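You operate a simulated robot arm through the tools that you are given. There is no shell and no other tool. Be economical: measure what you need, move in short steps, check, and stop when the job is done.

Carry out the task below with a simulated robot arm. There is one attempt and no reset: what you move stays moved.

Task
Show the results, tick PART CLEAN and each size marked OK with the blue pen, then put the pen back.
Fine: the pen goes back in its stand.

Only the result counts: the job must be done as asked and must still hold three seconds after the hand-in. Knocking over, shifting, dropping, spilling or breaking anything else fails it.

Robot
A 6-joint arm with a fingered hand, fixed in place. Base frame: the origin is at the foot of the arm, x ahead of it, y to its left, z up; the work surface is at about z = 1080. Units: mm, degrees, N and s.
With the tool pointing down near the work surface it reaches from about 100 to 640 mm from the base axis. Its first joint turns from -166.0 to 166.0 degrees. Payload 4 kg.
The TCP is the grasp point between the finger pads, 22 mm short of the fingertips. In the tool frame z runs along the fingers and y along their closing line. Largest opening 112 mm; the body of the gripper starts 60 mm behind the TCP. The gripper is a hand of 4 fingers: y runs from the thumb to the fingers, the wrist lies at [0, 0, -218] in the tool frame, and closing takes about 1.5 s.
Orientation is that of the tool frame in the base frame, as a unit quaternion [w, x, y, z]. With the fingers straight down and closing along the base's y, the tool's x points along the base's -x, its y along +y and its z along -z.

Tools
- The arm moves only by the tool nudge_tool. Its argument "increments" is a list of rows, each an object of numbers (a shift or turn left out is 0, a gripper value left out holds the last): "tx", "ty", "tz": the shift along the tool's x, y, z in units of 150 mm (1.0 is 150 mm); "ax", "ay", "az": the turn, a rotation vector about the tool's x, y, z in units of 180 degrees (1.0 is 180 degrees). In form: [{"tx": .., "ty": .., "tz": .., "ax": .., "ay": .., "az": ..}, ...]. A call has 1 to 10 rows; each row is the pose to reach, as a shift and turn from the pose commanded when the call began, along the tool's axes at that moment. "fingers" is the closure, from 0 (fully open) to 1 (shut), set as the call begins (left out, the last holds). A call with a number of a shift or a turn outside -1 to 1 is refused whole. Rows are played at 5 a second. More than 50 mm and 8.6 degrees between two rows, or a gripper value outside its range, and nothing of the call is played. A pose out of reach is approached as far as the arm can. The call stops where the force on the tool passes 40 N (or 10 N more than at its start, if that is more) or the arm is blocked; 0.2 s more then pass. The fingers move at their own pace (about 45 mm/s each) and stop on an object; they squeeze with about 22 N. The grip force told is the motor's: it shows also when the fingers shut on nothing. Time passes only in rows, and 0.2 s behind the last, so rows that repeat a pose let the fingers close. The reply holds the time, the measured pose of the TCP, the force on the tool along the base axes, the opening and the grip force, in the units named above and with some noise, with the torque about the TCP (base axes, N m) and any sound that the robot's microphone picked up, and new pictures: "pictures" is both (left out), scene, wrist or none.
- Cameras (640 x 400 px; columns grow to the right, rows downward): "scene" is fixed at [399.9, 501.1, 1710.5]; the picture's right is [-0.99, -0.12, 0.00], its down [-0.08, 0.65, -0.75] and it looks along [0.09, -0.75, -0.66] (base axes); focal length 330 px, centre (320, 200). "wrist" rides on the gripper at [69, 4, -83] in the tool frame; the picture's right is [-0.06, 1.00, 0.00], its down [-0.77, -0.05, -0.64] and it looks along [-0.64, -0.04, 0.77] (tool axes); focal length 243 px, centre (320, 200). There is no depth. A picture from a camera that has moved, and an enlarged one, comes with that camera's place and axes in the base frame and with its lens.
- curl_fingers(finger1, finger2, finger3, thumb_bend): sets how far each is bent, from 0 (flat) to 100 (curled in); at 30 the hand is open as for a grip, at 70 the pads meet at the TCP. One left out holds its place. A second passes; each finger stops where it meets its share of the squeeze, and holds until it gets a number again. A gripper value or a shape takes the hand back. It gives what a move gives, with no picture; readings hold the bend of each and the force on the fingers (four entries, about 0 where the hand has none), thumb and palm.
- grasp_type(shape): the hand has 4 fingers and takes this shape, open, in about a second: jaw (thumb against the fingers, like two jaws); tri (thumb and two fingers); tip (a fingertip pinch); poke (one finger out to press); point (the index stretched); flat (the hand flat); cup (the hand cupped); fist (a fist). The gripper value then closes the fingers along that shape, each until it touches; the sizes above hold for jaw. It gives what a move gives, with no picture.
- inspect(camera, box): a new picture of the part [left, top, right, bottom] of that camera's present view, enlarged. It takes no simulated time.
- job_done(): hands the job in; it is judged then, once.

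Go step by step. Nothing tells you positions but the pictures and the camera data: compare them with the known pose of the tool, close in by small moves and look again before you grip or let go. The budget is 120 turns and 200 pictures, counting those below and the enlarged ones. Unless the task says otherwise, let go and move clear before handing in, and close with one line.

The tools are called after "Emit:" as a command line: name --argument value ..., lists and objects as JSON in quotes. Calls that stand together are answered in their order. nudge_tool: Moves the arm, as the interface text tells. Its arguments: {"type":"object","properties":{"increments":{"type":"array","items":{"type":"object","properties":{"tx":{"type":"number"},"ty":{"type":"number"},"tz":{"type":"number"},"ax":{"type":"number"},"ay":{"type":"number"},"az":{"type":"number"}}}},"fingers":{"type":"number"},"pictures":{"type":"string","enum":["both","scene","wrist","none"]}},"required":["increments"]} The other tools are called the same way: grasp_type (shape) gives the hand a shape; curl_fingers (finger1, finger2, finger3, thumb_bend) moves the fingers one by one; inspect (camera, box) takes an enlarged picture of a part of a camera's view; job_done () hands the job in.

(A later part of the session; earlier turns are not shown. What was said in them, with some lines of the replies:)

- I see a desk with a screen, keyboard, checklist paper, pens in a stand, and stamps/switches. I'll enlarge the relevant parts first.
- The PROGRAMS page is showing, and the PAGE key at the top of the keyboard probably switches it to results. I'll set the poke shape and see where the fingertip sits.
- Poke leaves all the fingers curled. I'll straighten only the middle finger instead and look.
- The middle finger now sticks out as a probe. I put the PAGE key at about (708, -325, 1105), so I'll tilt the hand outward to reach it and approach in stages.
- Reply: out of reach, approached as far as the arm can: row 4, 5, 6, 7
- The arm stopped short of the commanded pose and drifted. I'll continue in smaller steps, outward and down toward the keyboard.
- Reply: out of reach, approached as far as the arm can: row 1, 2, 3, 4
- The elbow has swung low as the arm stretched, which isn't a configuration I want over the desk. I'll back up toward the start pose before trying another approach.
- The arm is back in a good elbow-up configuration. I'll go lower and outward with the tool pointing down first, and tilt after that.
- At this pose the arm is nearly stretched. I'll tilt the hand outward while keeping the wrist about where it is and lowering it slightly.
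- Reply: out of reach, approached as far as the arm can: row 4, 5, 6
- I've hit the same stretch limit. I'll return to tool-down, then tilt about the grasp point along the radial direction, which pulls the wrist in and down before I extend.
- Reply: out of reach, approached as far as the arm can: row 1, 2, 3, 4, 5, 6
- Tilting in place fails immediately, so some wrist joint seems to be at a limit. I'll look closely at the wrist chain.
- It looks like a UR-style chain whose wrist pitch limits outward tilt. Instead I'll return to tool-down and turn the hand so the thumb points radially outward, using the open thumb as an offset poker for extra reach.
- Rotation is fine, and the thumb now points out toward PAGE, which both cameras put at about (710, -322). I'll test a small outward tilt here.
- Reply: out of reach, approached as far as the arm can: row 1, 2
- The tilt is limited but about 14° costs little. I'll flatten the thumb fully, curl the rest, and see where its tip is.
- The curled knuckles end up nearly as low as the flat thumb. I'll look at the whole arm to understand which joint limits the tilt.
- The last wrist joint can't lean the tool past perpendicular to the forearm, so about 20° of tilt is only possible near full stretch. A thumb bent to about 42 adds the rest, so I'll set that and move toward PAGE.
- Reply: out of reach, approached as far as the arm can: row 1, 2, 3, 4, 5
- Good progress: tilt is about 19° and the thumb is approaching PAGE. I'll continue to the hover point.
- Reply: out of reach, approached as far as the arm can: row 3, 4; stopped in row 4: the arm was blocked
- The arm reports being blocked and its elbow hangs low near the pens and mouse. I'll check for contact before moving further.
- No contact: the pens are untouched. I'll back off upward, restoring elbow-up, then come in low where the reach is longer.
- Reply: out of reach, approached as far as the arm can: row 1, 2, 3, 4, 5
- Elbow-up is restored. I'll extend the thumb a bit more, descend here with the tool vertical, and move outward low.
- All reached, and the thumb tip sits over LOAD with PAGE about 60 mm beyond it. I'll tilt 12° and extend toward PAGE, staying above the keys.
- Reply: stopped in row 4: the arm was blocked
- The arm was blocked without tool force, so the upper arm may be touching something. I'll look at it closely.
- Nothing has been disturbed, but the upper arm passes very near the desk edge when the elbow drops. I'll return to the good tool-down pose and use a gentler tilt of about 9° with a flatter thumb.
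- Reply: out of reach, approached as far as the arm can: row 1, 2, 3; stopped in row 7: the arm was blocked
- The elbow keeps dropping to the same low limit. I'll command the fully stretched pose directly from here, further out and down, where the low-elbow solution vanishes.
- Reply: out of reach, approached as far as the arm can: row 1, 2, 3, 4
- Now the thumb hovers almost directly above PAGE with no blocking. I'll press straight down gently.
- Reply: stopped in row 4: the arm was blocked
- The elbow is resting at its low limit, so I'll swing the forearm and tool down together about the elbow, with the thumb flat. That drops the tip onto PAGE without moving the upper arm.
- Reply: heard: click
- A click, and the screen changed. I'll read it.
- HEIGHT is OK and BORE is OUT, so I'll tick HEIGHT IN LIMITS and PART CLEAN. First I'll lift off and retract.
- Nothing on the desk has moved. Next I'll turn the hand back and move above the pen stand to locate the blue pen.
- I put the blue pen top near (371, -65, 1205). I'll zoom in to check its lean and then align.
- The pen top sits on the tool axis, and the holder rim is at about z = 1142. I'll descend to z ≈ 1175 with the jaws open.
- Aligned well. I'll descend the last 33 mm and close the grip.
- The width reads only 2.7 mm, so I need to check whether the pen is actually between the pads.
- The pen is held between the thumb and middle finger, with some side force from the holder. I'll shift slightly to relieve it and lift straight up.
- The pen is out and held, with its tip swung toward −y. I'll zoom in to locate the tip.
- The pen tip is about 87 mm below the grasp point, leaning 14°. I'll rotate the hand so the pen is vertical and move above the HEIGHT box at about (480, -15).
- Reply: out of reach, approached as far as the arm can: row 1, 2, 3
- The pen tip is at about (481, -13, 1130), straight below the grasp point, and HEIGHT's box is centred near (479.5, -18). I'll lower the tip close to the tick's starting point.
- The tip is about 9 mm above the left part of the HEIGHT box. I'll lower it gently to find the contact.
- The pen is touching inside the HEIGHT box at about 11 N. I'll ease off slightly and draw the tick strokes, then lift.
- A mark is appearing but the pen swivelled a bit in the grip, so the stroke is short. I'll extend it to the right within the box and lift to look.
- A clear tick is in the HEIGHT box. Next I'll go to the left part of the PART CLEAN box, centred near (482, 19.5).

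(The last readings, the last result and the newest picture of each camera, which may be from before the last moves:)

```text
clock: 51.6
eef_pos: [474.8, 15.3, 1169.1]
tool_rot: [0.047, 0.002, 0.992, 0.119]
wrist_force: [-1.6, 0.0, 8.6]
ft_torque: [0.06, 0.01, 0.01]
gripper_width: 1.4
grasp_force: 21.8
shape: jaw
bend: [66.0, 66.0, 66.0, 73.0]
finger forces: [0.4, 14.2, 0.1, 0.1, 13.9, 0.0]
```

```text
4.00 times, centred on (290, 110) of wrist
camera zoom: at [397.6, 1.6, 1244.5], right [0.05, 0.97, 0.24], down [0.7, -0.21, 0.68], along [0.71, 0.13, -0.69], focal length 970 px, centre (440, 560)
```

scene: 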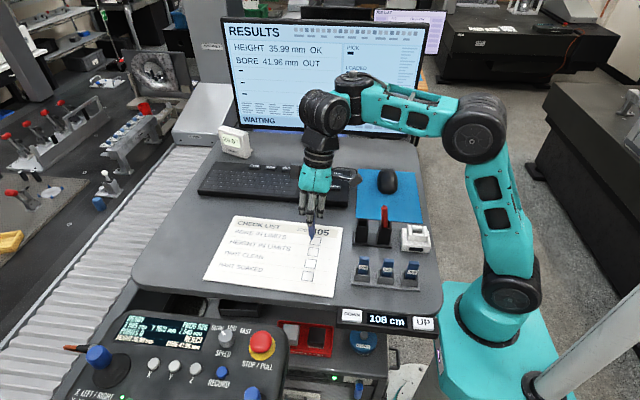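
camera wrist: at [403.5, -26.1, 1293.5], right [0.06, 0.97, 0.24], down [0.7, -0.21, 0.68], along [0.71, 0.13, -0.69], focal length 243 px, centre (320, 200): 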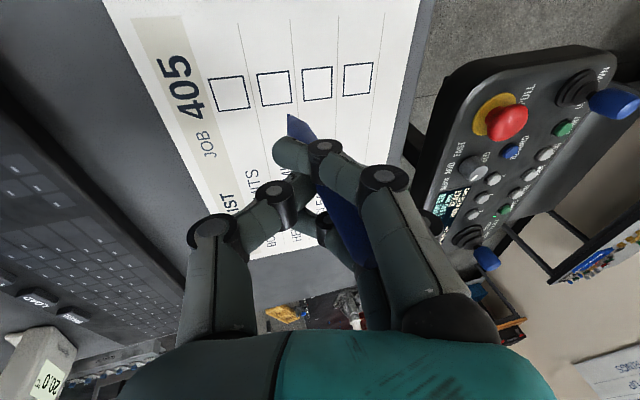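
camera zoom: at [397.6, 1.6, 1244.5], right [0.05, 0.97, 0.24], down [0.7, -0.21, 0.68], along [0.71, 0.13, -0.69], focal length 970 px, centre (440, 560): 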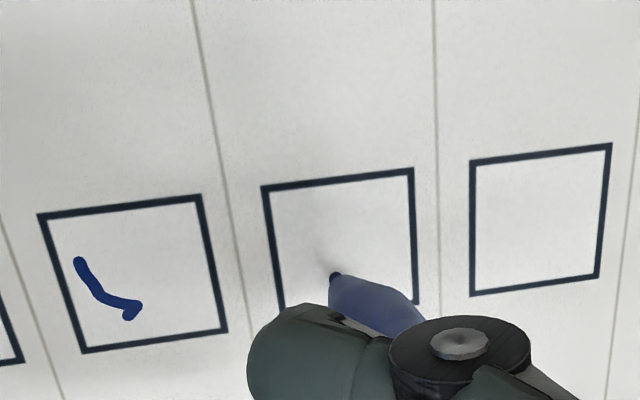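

Light contact in PART CLEAN. I'll draw the tick and lift off.

Emit:
nudge_tool --increments '[{"tx": -0.0005, "ty": 0.0013, "tz": -0.005}, {"tx": 0.0197, "ty": 0.0207, "tz": -0.0016}, {"tx": 0.04, "ty": 0.04, "tz": 0.002}, {"tx": 0.066, "ty": 0.0147, "tz": -0.0067}, {"tx": 0.0927, "ty": -0.0147, "tz": -0.016}, {"tx": 0.1187, "ty": -0.0433, "tz": -0.0257}, {"tx": 0.114, "ty": -0.03, "tz": -0.08}, {"tx": 0.107, "ty": -0.013, "tz": -0.15}]' --pictures "none"

Emit:
inspect --camera "scene" --box '[290, 220, 340, 280]'

Emit:
inspect --camera "wrist" --box '[220, 60, 420, 260]'

```text
clock: 53.4
eef_pos: [457.3, 7.3, 1189.4]
tool_rot: [0.044, 0.003, 0.992, 0.119]
wrist_force: [-0.1, -0.2, 0.0]
ft_torque: [0.01, 0.0, -0.02]
gripper_width: 1.4
grasp_force: 22.2
shape: jaw
bend: [66.0, 65.0, 66.0, 73.0]
finger forces: [0.8, 12.8, 0.0, 0.1, 12.5, 0.1]
```

```text
6.67 times, centred on (315, 250) of scene
camera zoom: at [399.9, 501.1, 1710.5], right [-0.99, -0.12, 0.0], down [-0.08, 0.65, -0.75], along [0.09, -0.75, -0.66], focal length 2199 px, centre (353, -133)
```

zoom: 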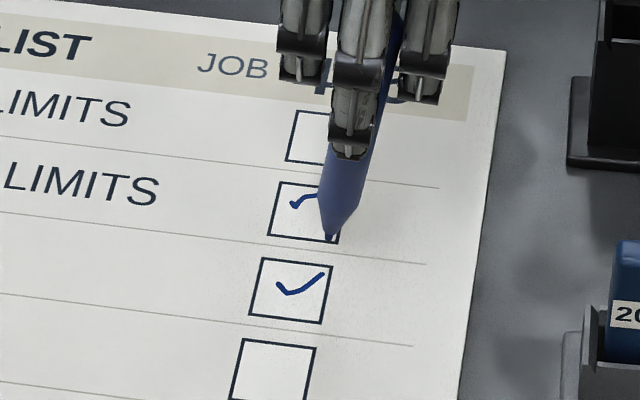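

```text
2.00 times, centred on (320, 160) of wrist
camera zoom: at [379.8, -6.3, 1264.0], right [0.06, 0.97, 0.24], down [0.7, -0.21, 0.68], along [0.71, 0.13, -0.69], focal length 485 px, centre (320, 280)
```

zoom: 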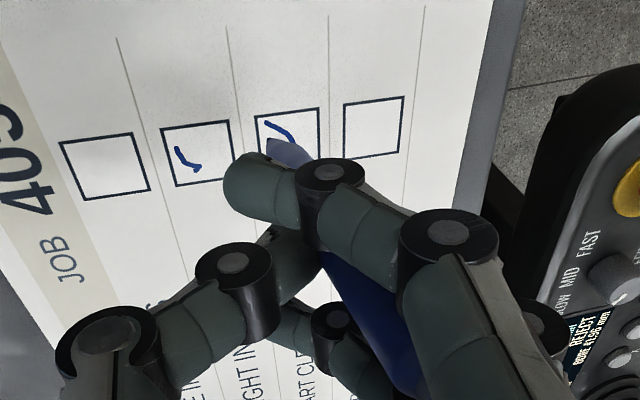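

Both ticks are done, and the other boxes are empty. Next I'll raise the pen, straighten it vertical, and bring it over its stand at about (363.5, -73).

Emit:
nudge_tool --increments '[{"tx": -0.018, "ty": 0.047, "tz": -0.194, "ax": 0.002, "ay": 0.009, "az": 0.002}, {"tx": 0.063, "ty": 0.03, "tz": -0.412, "ax": 0.005, "ay": 0.018, "az": 0.004}, {"tx": 0.293, "ty": -0.175, "tz": -0.483, "ax": 0.008, "ay": 0.027, "az": 0.006}, {"tx": 0.44, "ty": -0.3, "tz": -0.526, "ax": 0.01, "ay": 0.0355, "az": 0.0077}, {"tx": 0.582, "ty": -0.419, "tz": -0.569, "ax": 0.01, "ay": 0.0355, "az": 0.0077}]' --pictures "both"

Emit:
inspect --camera "scene" --box '[335, 170, 395, 260]'

Emit:
inspect --camera "wrist" --box '[220, 40, 420, 240]'

```text
clock: 54.6
eef_pos: [360.5, -71.5, 1236.3]
tool_rot: [-0.01, 0.008, 0.995, 0.104]
wrist_force: [-0.5, 0.2, 0.0]
ft_torque: [-0.03, -0.03, -0.03]
gripper_width: 1.4
grasp_force: 22.2
shape: jaw
bend: [66.0, 65.0, 66.0, 73.0]
finger forces: [0.5, 11.9, 0.2, 0.1, 11.7, 0.0]
out of reach, approached as far as the arm can: row 2, 3, 4, 5
camera wrist: at [292.8, -82.0, 1319.6], right [0.08, 0.98, 0.2], down [0.78, -0.19, 0.6], along [0.63, 0.11, -0.77], focal length 243 px, centre (320, 200)
```

scene: 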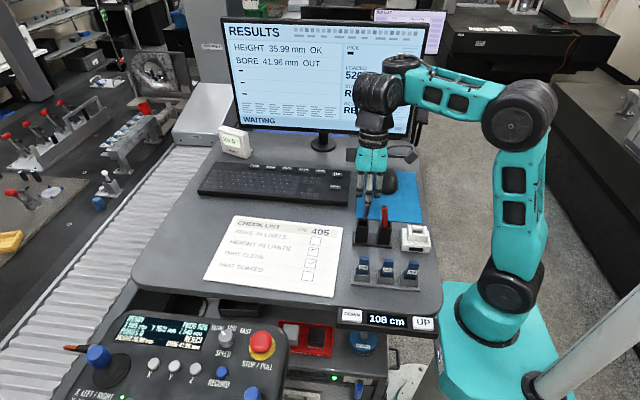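
wrist: 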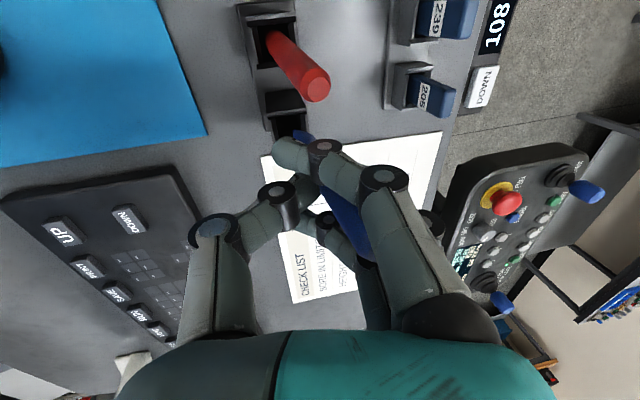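

```text
4.44 times, centred on (365, 215) of scene
camera zoom: at [399.9, 501.1, 1710.5], right [-0.99, -0.12, 0.0], down [-0.08, 0.65, -0.75], along [0.09, -0.75, -0.66], focal length 1466 px, centre (120, 133)
```

zoom: 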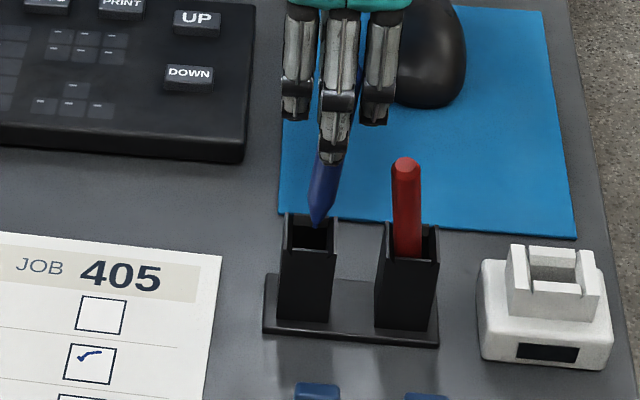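

```text
2.00 times, centred on (320, 140) of wrist
camera zoom: at [292.8, -82.0, 1319.6], right [0.08, 0.98, 0.2], down [0.78, -0.19, 0.6], along [0.63, 0.11, -0.77], focal length 485 px, centre (320, 320)
```

zoom: 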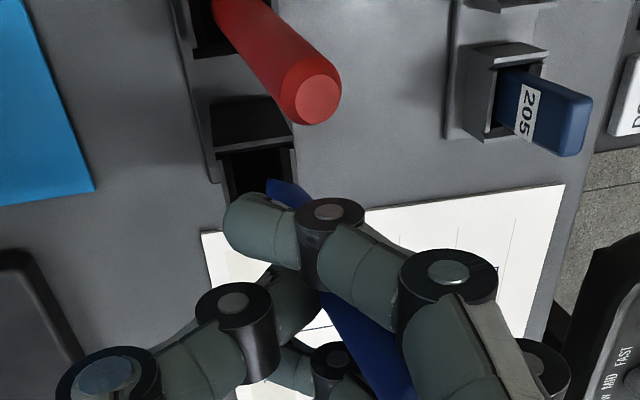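

The pen is vertical with its tip at about (362, -70.5, 1153), just above the opening centred near (362.5, -73). I'll lower it into the holder step by step, watching the force.

Emit:
nudge_tool --increments '[{"tx": -0.002, "ty": -0.02, "tz": 0.07}, {"tx": -0.003, "ty": -0.038, "tz": 0.14}, {"tx": -0.005, "ty": -0.055, "tz": 0.22}]' --pictures "none"

Emit:
inspect --camera "scene" --box '[335, 170, 395, 260]'

Emit:
inspect --camera "wrist" --box '[220, 40, 420, 240]'

```text
clock: 55.4
eef_pos: [361.2, -71.0, 1205.1]
tool_rot: [-0.011, 0.008, 0.995, 0.104]
wrist_force: [0.5, -3.0, 0.8]
ft_torque: [-0.22, 0.01, 0.01]
gripper_width: 1.3
grasp_force: 22.1
shape: jaw
bend: [66.0, 65.0, 66.0, 73.0]
finger forces: [0.9, 13.1, 0.0, 0.0, 17.0, 0.0]
```

```text
4.44 times, centred on (365, 215) of scene
camera zoom: at [399.9, 501.1, 1710.5], right [-0.99, -0.12, 0.0], down [-0.08, 0.65, -0.75], along [0.09, -0.75, -0.66], focal length 1466 px, centre (120, 133)
```

zoom: 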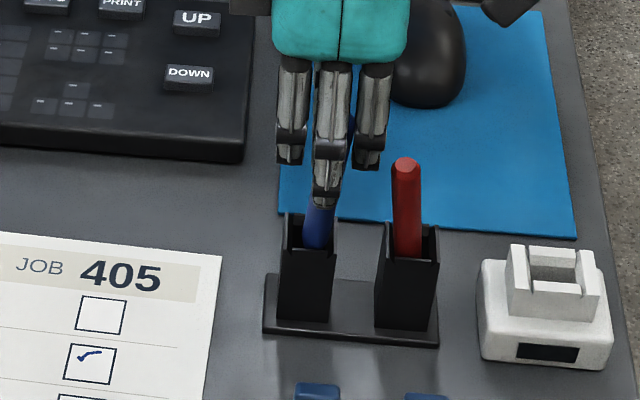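

```text
2.00 times, centred on (320, 140) of wrist
camera zoom: at [293.5, -82.6, 1288.7], right [0.08, 0.98, 0.2], down [0.78, -0.19, 0.6], along [0.62, 0.11, -0.77], focal length 485 px, centre (320, 320)
```

zoom: 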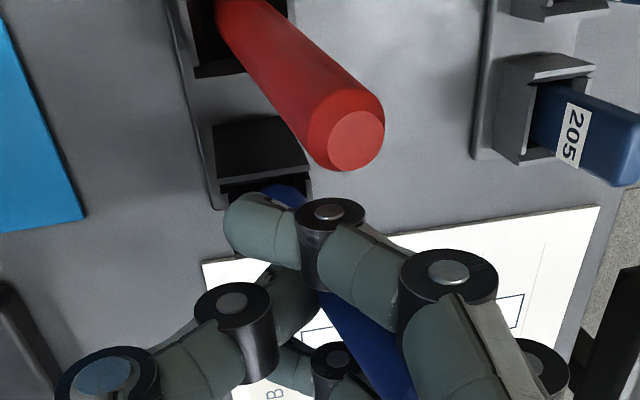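

The pen has entered the holder and touches the front wall lightly. I'll shift 3 mm back and continue down.

Emit:
nudge_tool --increments '[{"ty": -0.02, "tz": -0.004}, {"tx": -0.002, "ty": -0.04, "tz": 0.09}, {"tx": -0.003, "ty": -0.055, "tz": 0.16}]' --pictures "none"

Emit:
inspect --camera "scene" --box '[335, 170, 395, 260]'

```text
clock: 56.2
eef_pos: [360.6, -75.1, 1180.2]
tool_rot: [-0.011, 0.009, 0.995, 0.103]
wrist_force: [4.2, -4.9, 6.9]
ft_torque: [-0.16, -0.2, -0.06]
gripper_width: 1.3
grasp_force: 22.1
shape: jaw
bend: [66.0, 65.0, 66.0, 73.0]
finger forces: [2.9, 12.1, 0.1, 0.0, 17.3, 0.1]
```

```text
4.44 times, centred on (365, 215) of scene
camera zoom: at [399.9, 501.1, 1710.5], right [-0.99, -0.12, 0.0], down [-0.08, 0.65, -0.75], along [0.09, -0.75, -0.66], focal length 1466 px, centre (120, 133)
```

zoom: 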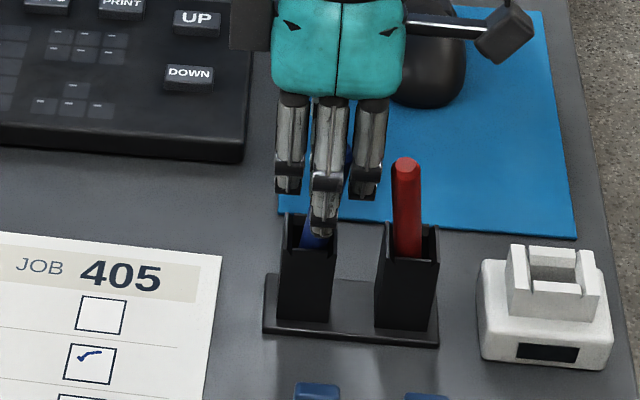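

The pen is nearly seated, with about 8 mm left to the bottom and light wall contact. I'll relieve the side load and open the fingers.

Emit:
nudge_tool --increments '[{"tx": -0.008, "ty": -0.01}, {"tx": -0.008, "ty": -0.012, "tz": 0.01}]' --pictures "none"

Emit:
nudge_tool --increments '[{"tz": 0}, {"tz": 0}, {"tz": 0}, {"tz": 0}, {"tz": 0}, {"tz": 0}, {"tz": 0}, {"tz": 0}]' --fingers 0.0 --pictures "wrist"

Emit:
inspect --camera "scene" --box '[335, 170, 395, 260]'

```text
clock: 56.8
eef_pos: [362.4, -76.4, 1176.5]
tool_rot: [-0.012, 0.009, 0.994, 0.104]
wrist_force: [3.2, -5.0, 4.6]
ft_torque: [-0.16, -0.11, -0.05]
gripper_width: 1.5
grasp_force: 21.8
shape: jaw
bend: [66.0, 65.0, 66.0, 73.0]
finger forces: [1.8, 12.4, 0.1, 0.0, 17.8, 0.0]
```

```text
clock: 58.6
eef_pos: [361.8, -75.9, 1177.4]
tool_rot: [-0.012, 0.008, 0.994, 0.104]
wrist_force: [-0.1, -0.1, 0.1]
ft_torque: [0.0, -0.03, 0.02]
gripper_width: 112.3
grasp_force: 0.1
shape: jaw
bend: [30.0, 30.0, 30.0, 30.0]
finger forces: [0.0, 0.0, 0.0, 0.1, 0.0, 0.0]
camera wrist: at [293.7, -87.5, 1261.1], right [0.08, 0.98, 0.2], down [0.78, -0.19, 0.6], along [0.62, 0.11, -0.77], focal length 243 px, centre (320, 200)
```

wrist: 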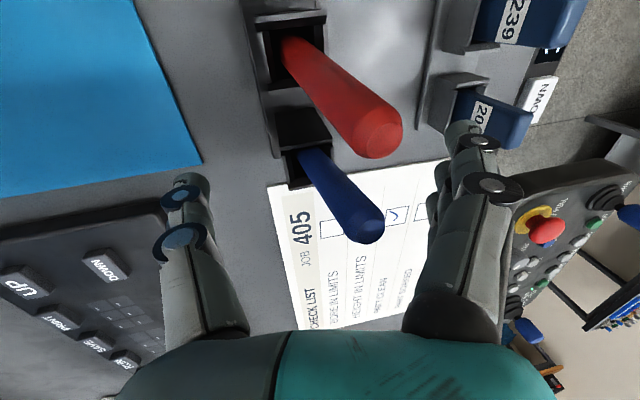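

```text
4.44 times, centred on (365, 215) of scene
camera zoom: at [399.9, 501.1, 1710.5], right [-0.99, -0.12, 0.0], down [-0.08, 0.65, -0.75], along [0.09, -0.75, -0.66], focal length 1466 px, centre (120, 133)
```

zoom: 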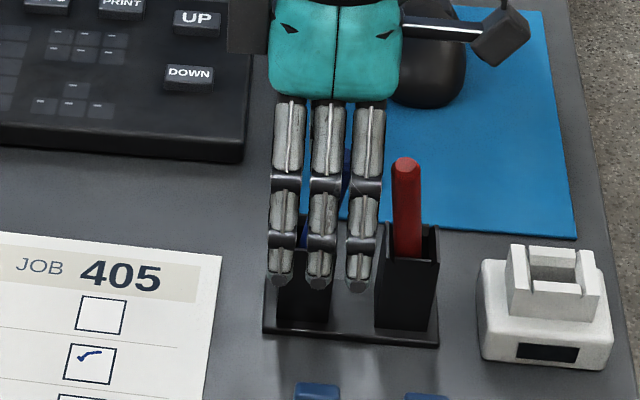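

The pen stands in its holder again. I'll retreat straight up.

Emit:
nudge_tool --increments '[{"tx": 0.004, "ty": 0.041, "tz": -0.196}, {"tx": 0.008, "ty": 0.083, "tz": -0.39}, {"tx": 0.014, "ty": 0.138, "tz": -0.653}, {"tx": 0.018, "ty": 0.18, "tz": -0.85}]' --pictures "both"

Emit:
inspect --camera "scene" --box '[330, 160, 450, 300]'

Emit:
inspect --camera "scene" --box '[280, 220, 340, 300]'

```text
clock: 59.6
eef_pos: [349.6, -64.5, 1240.3]
tool_rot: [-0.011, 0.008, 0.995, 0.102]
wrist_force: [-0.4, 0.5, 0.5]
ft_torque: [-0.02, 0.0, -0.01]
gripper_width: 112.1
grasp_force: 0.1
shape: jaw
bend: [30.0, 30.0, 30.0, 30.0]
finger forces: [0.0, 0.0, 0.0, 0.1, 0.0, 0.0]
out of reach, approached as far as the arm can: row 3, 4
camera wrist: at [282.0, -75.6, 1323.3], right [0.08, 0.98, 0.2], down [0.78, -0.19, 0.6], along [0.63, 0.11, -0.77], focal length 243 px, centre (320, 200)
```

scene: 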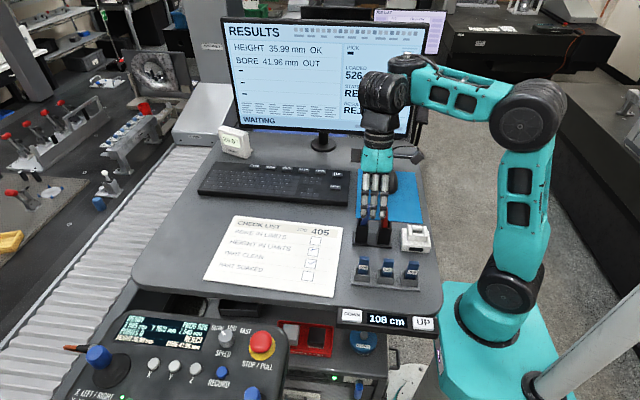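
wrist: 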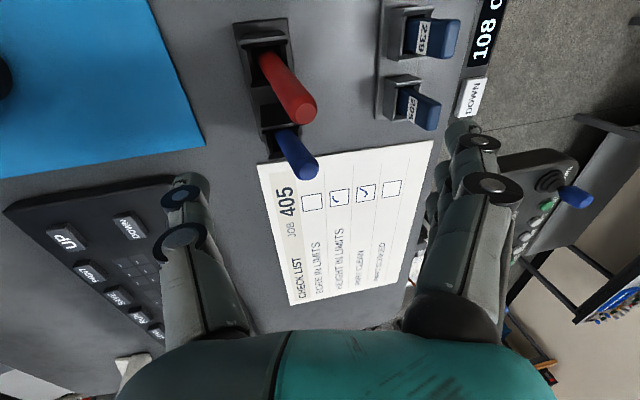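

```text
2.86 times, centred on (390, 230) of scene
camera zoom: at [399.9, 501.1, 1710.5], right [-0.99, -0.12, 0.0], down [-0.08, 0.65, -0.75], along [0.09, -0.75, -0.66], focal length 943 px, centre (120, 114)
```

zoom: 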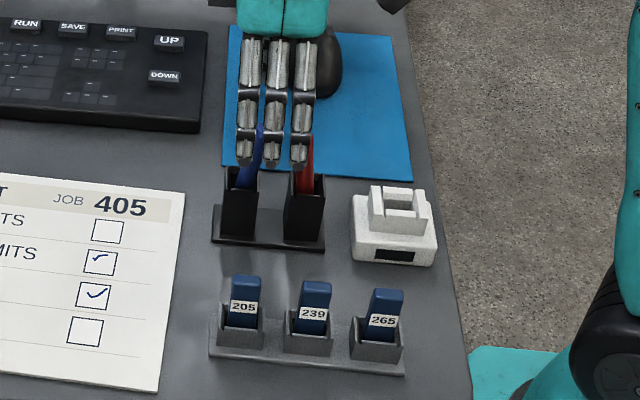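

```text
5.00 times, centred on (310, 260) of scene
camera zoom: at [399.9, 501.1, 1710.5], right [-0.99, -0.12, 0.0], down [-0.08, 0.65, -0.75], along [0.09, -0.75, -0.66], focal length 1650 px, centre (370, -100)
```

zoom: 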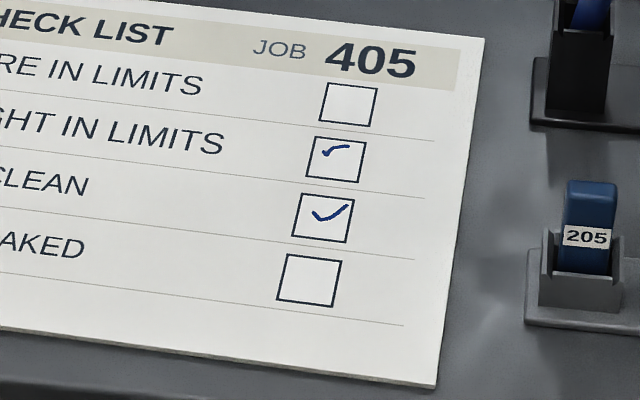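

Both ticks are crisp, the results page is up and the stand is intact. I'll straighten the hand and move higher to be clear, then check the pen once more.

Emit:
nudge_tool --increments '[{"ax": 0.022, "tx": -0.02, "tz": -0.02}, {"ax": 0.044, "tx": -0.05, "tz": -0.05}, {"ax": 0.066, "tx": -0.1, "tz": -0.1}, {"ax": 0.066, "tx": -0.15, "ty": -0.3, "tz": -0.25}, {"ax": 0.066, "tx": -0.2, "ty": -0.6, "tz": -0.4}]' --pictures "scene"

Emit:
inspect --camera "scene" --box '[330, 160, 450, 300]'

```text
refused: row 4 steps farther than a row can; nothing moved
```

```text
2.86 times, centred on (390, 230) of scene
camera zoom: at [399.9, 501.1, 1710.5], right [-0.99, -0.12, 0.0], down [-0.08, 0.65, -0.75], along [0.09, -0.75, -0.66], focal length 943 px, centre (120, 114)
```

zoom: 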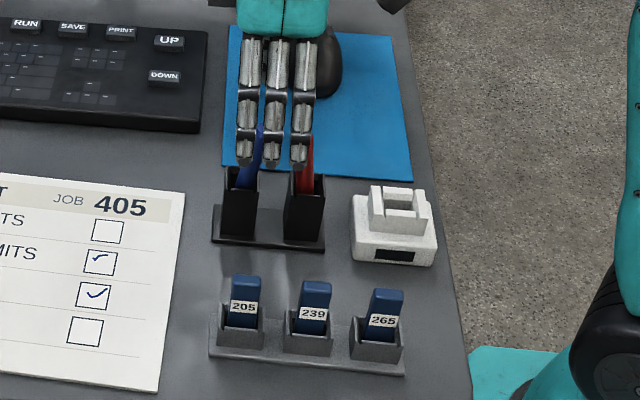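

One row stepped too far, so I'll redo it in smaller steps.

Emit:
nudge_tool --increments '[{"ax": 0.022, "tx": -0.02, "tz": -0.02}, {"ax": 0.044, "tx": -0.05, "tz": -0.05}, {"ax": 0.066, "tx": -0.1, "tz": -0.1}, {"ax": 0.066, "tx": -0.15, "ty": -0.2, "tz": -0.2}, {"ax": 0.066, "tx": -0.2, "ty": -0.4, "tz": -0.3}, {"ax": 0.066, "tx": -0.25, "ty": -0.6, "tz": -0.4}]' --pictures "scene"

Emit:
inspect --camera "scene" --box '[330, 160, 450, 300]'

```text
clock: 61.0
eef_pos: [385.8, -168.8, 1276.6]
tool_rot: [-0.012, 0.007, 1.0, 0.0]
wrist_force: [-0.9, -1.5, -1.2]
ft_torque: [0.0, -0.02, 0.02]
gripper_width: 112.0
grasp_force: 0.2
shape: jaw
bend: [30.0, 30.0, 30.0, 30.0]
finger forces: [0.0, 0.0, 0.0, 0.0, 0.1, 0.1]
out of reach, approached as far as the arm can: row 3, 4, 5
```

scene: 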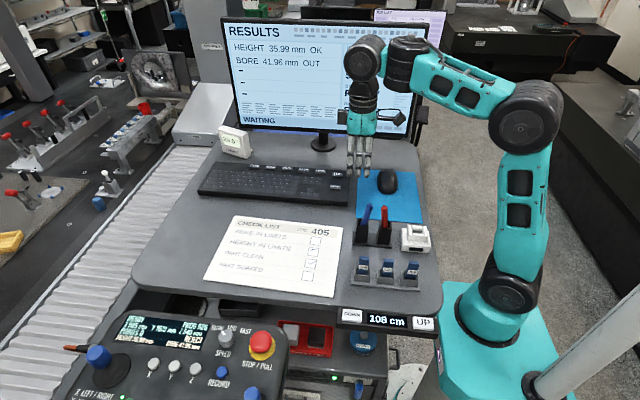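

```text
2.86 times, centred on (390, 230) of scene
camera zoom: at [399.9, 501.1, 1710.5], right [-0.99, -0.12, 0.0], down [-0.08, 0.65, -0.75], along [0.09, -0.75, -0.66], focal length 943 px, centre (120, 114)
```

zoom: 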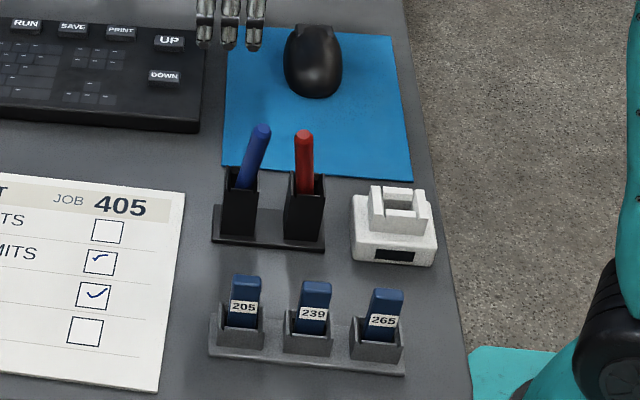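

The results page is showing, HEIGHT IN LIMITS and PART CLEAN are ticked, the pen is in its stand, and the hand is clear. I'm handing in now.

Emit:
job_done

```text
The job is handed in.
```

The RESULTS page is showing, HEIGHT IN LIMITS and PART CLEAN are ticked in blue, and BORE (marked OUT) and PART SOAKED are left blank. The blue pen is back in its stand, leaning slightly in its slot, and nothing else appears to have moved.
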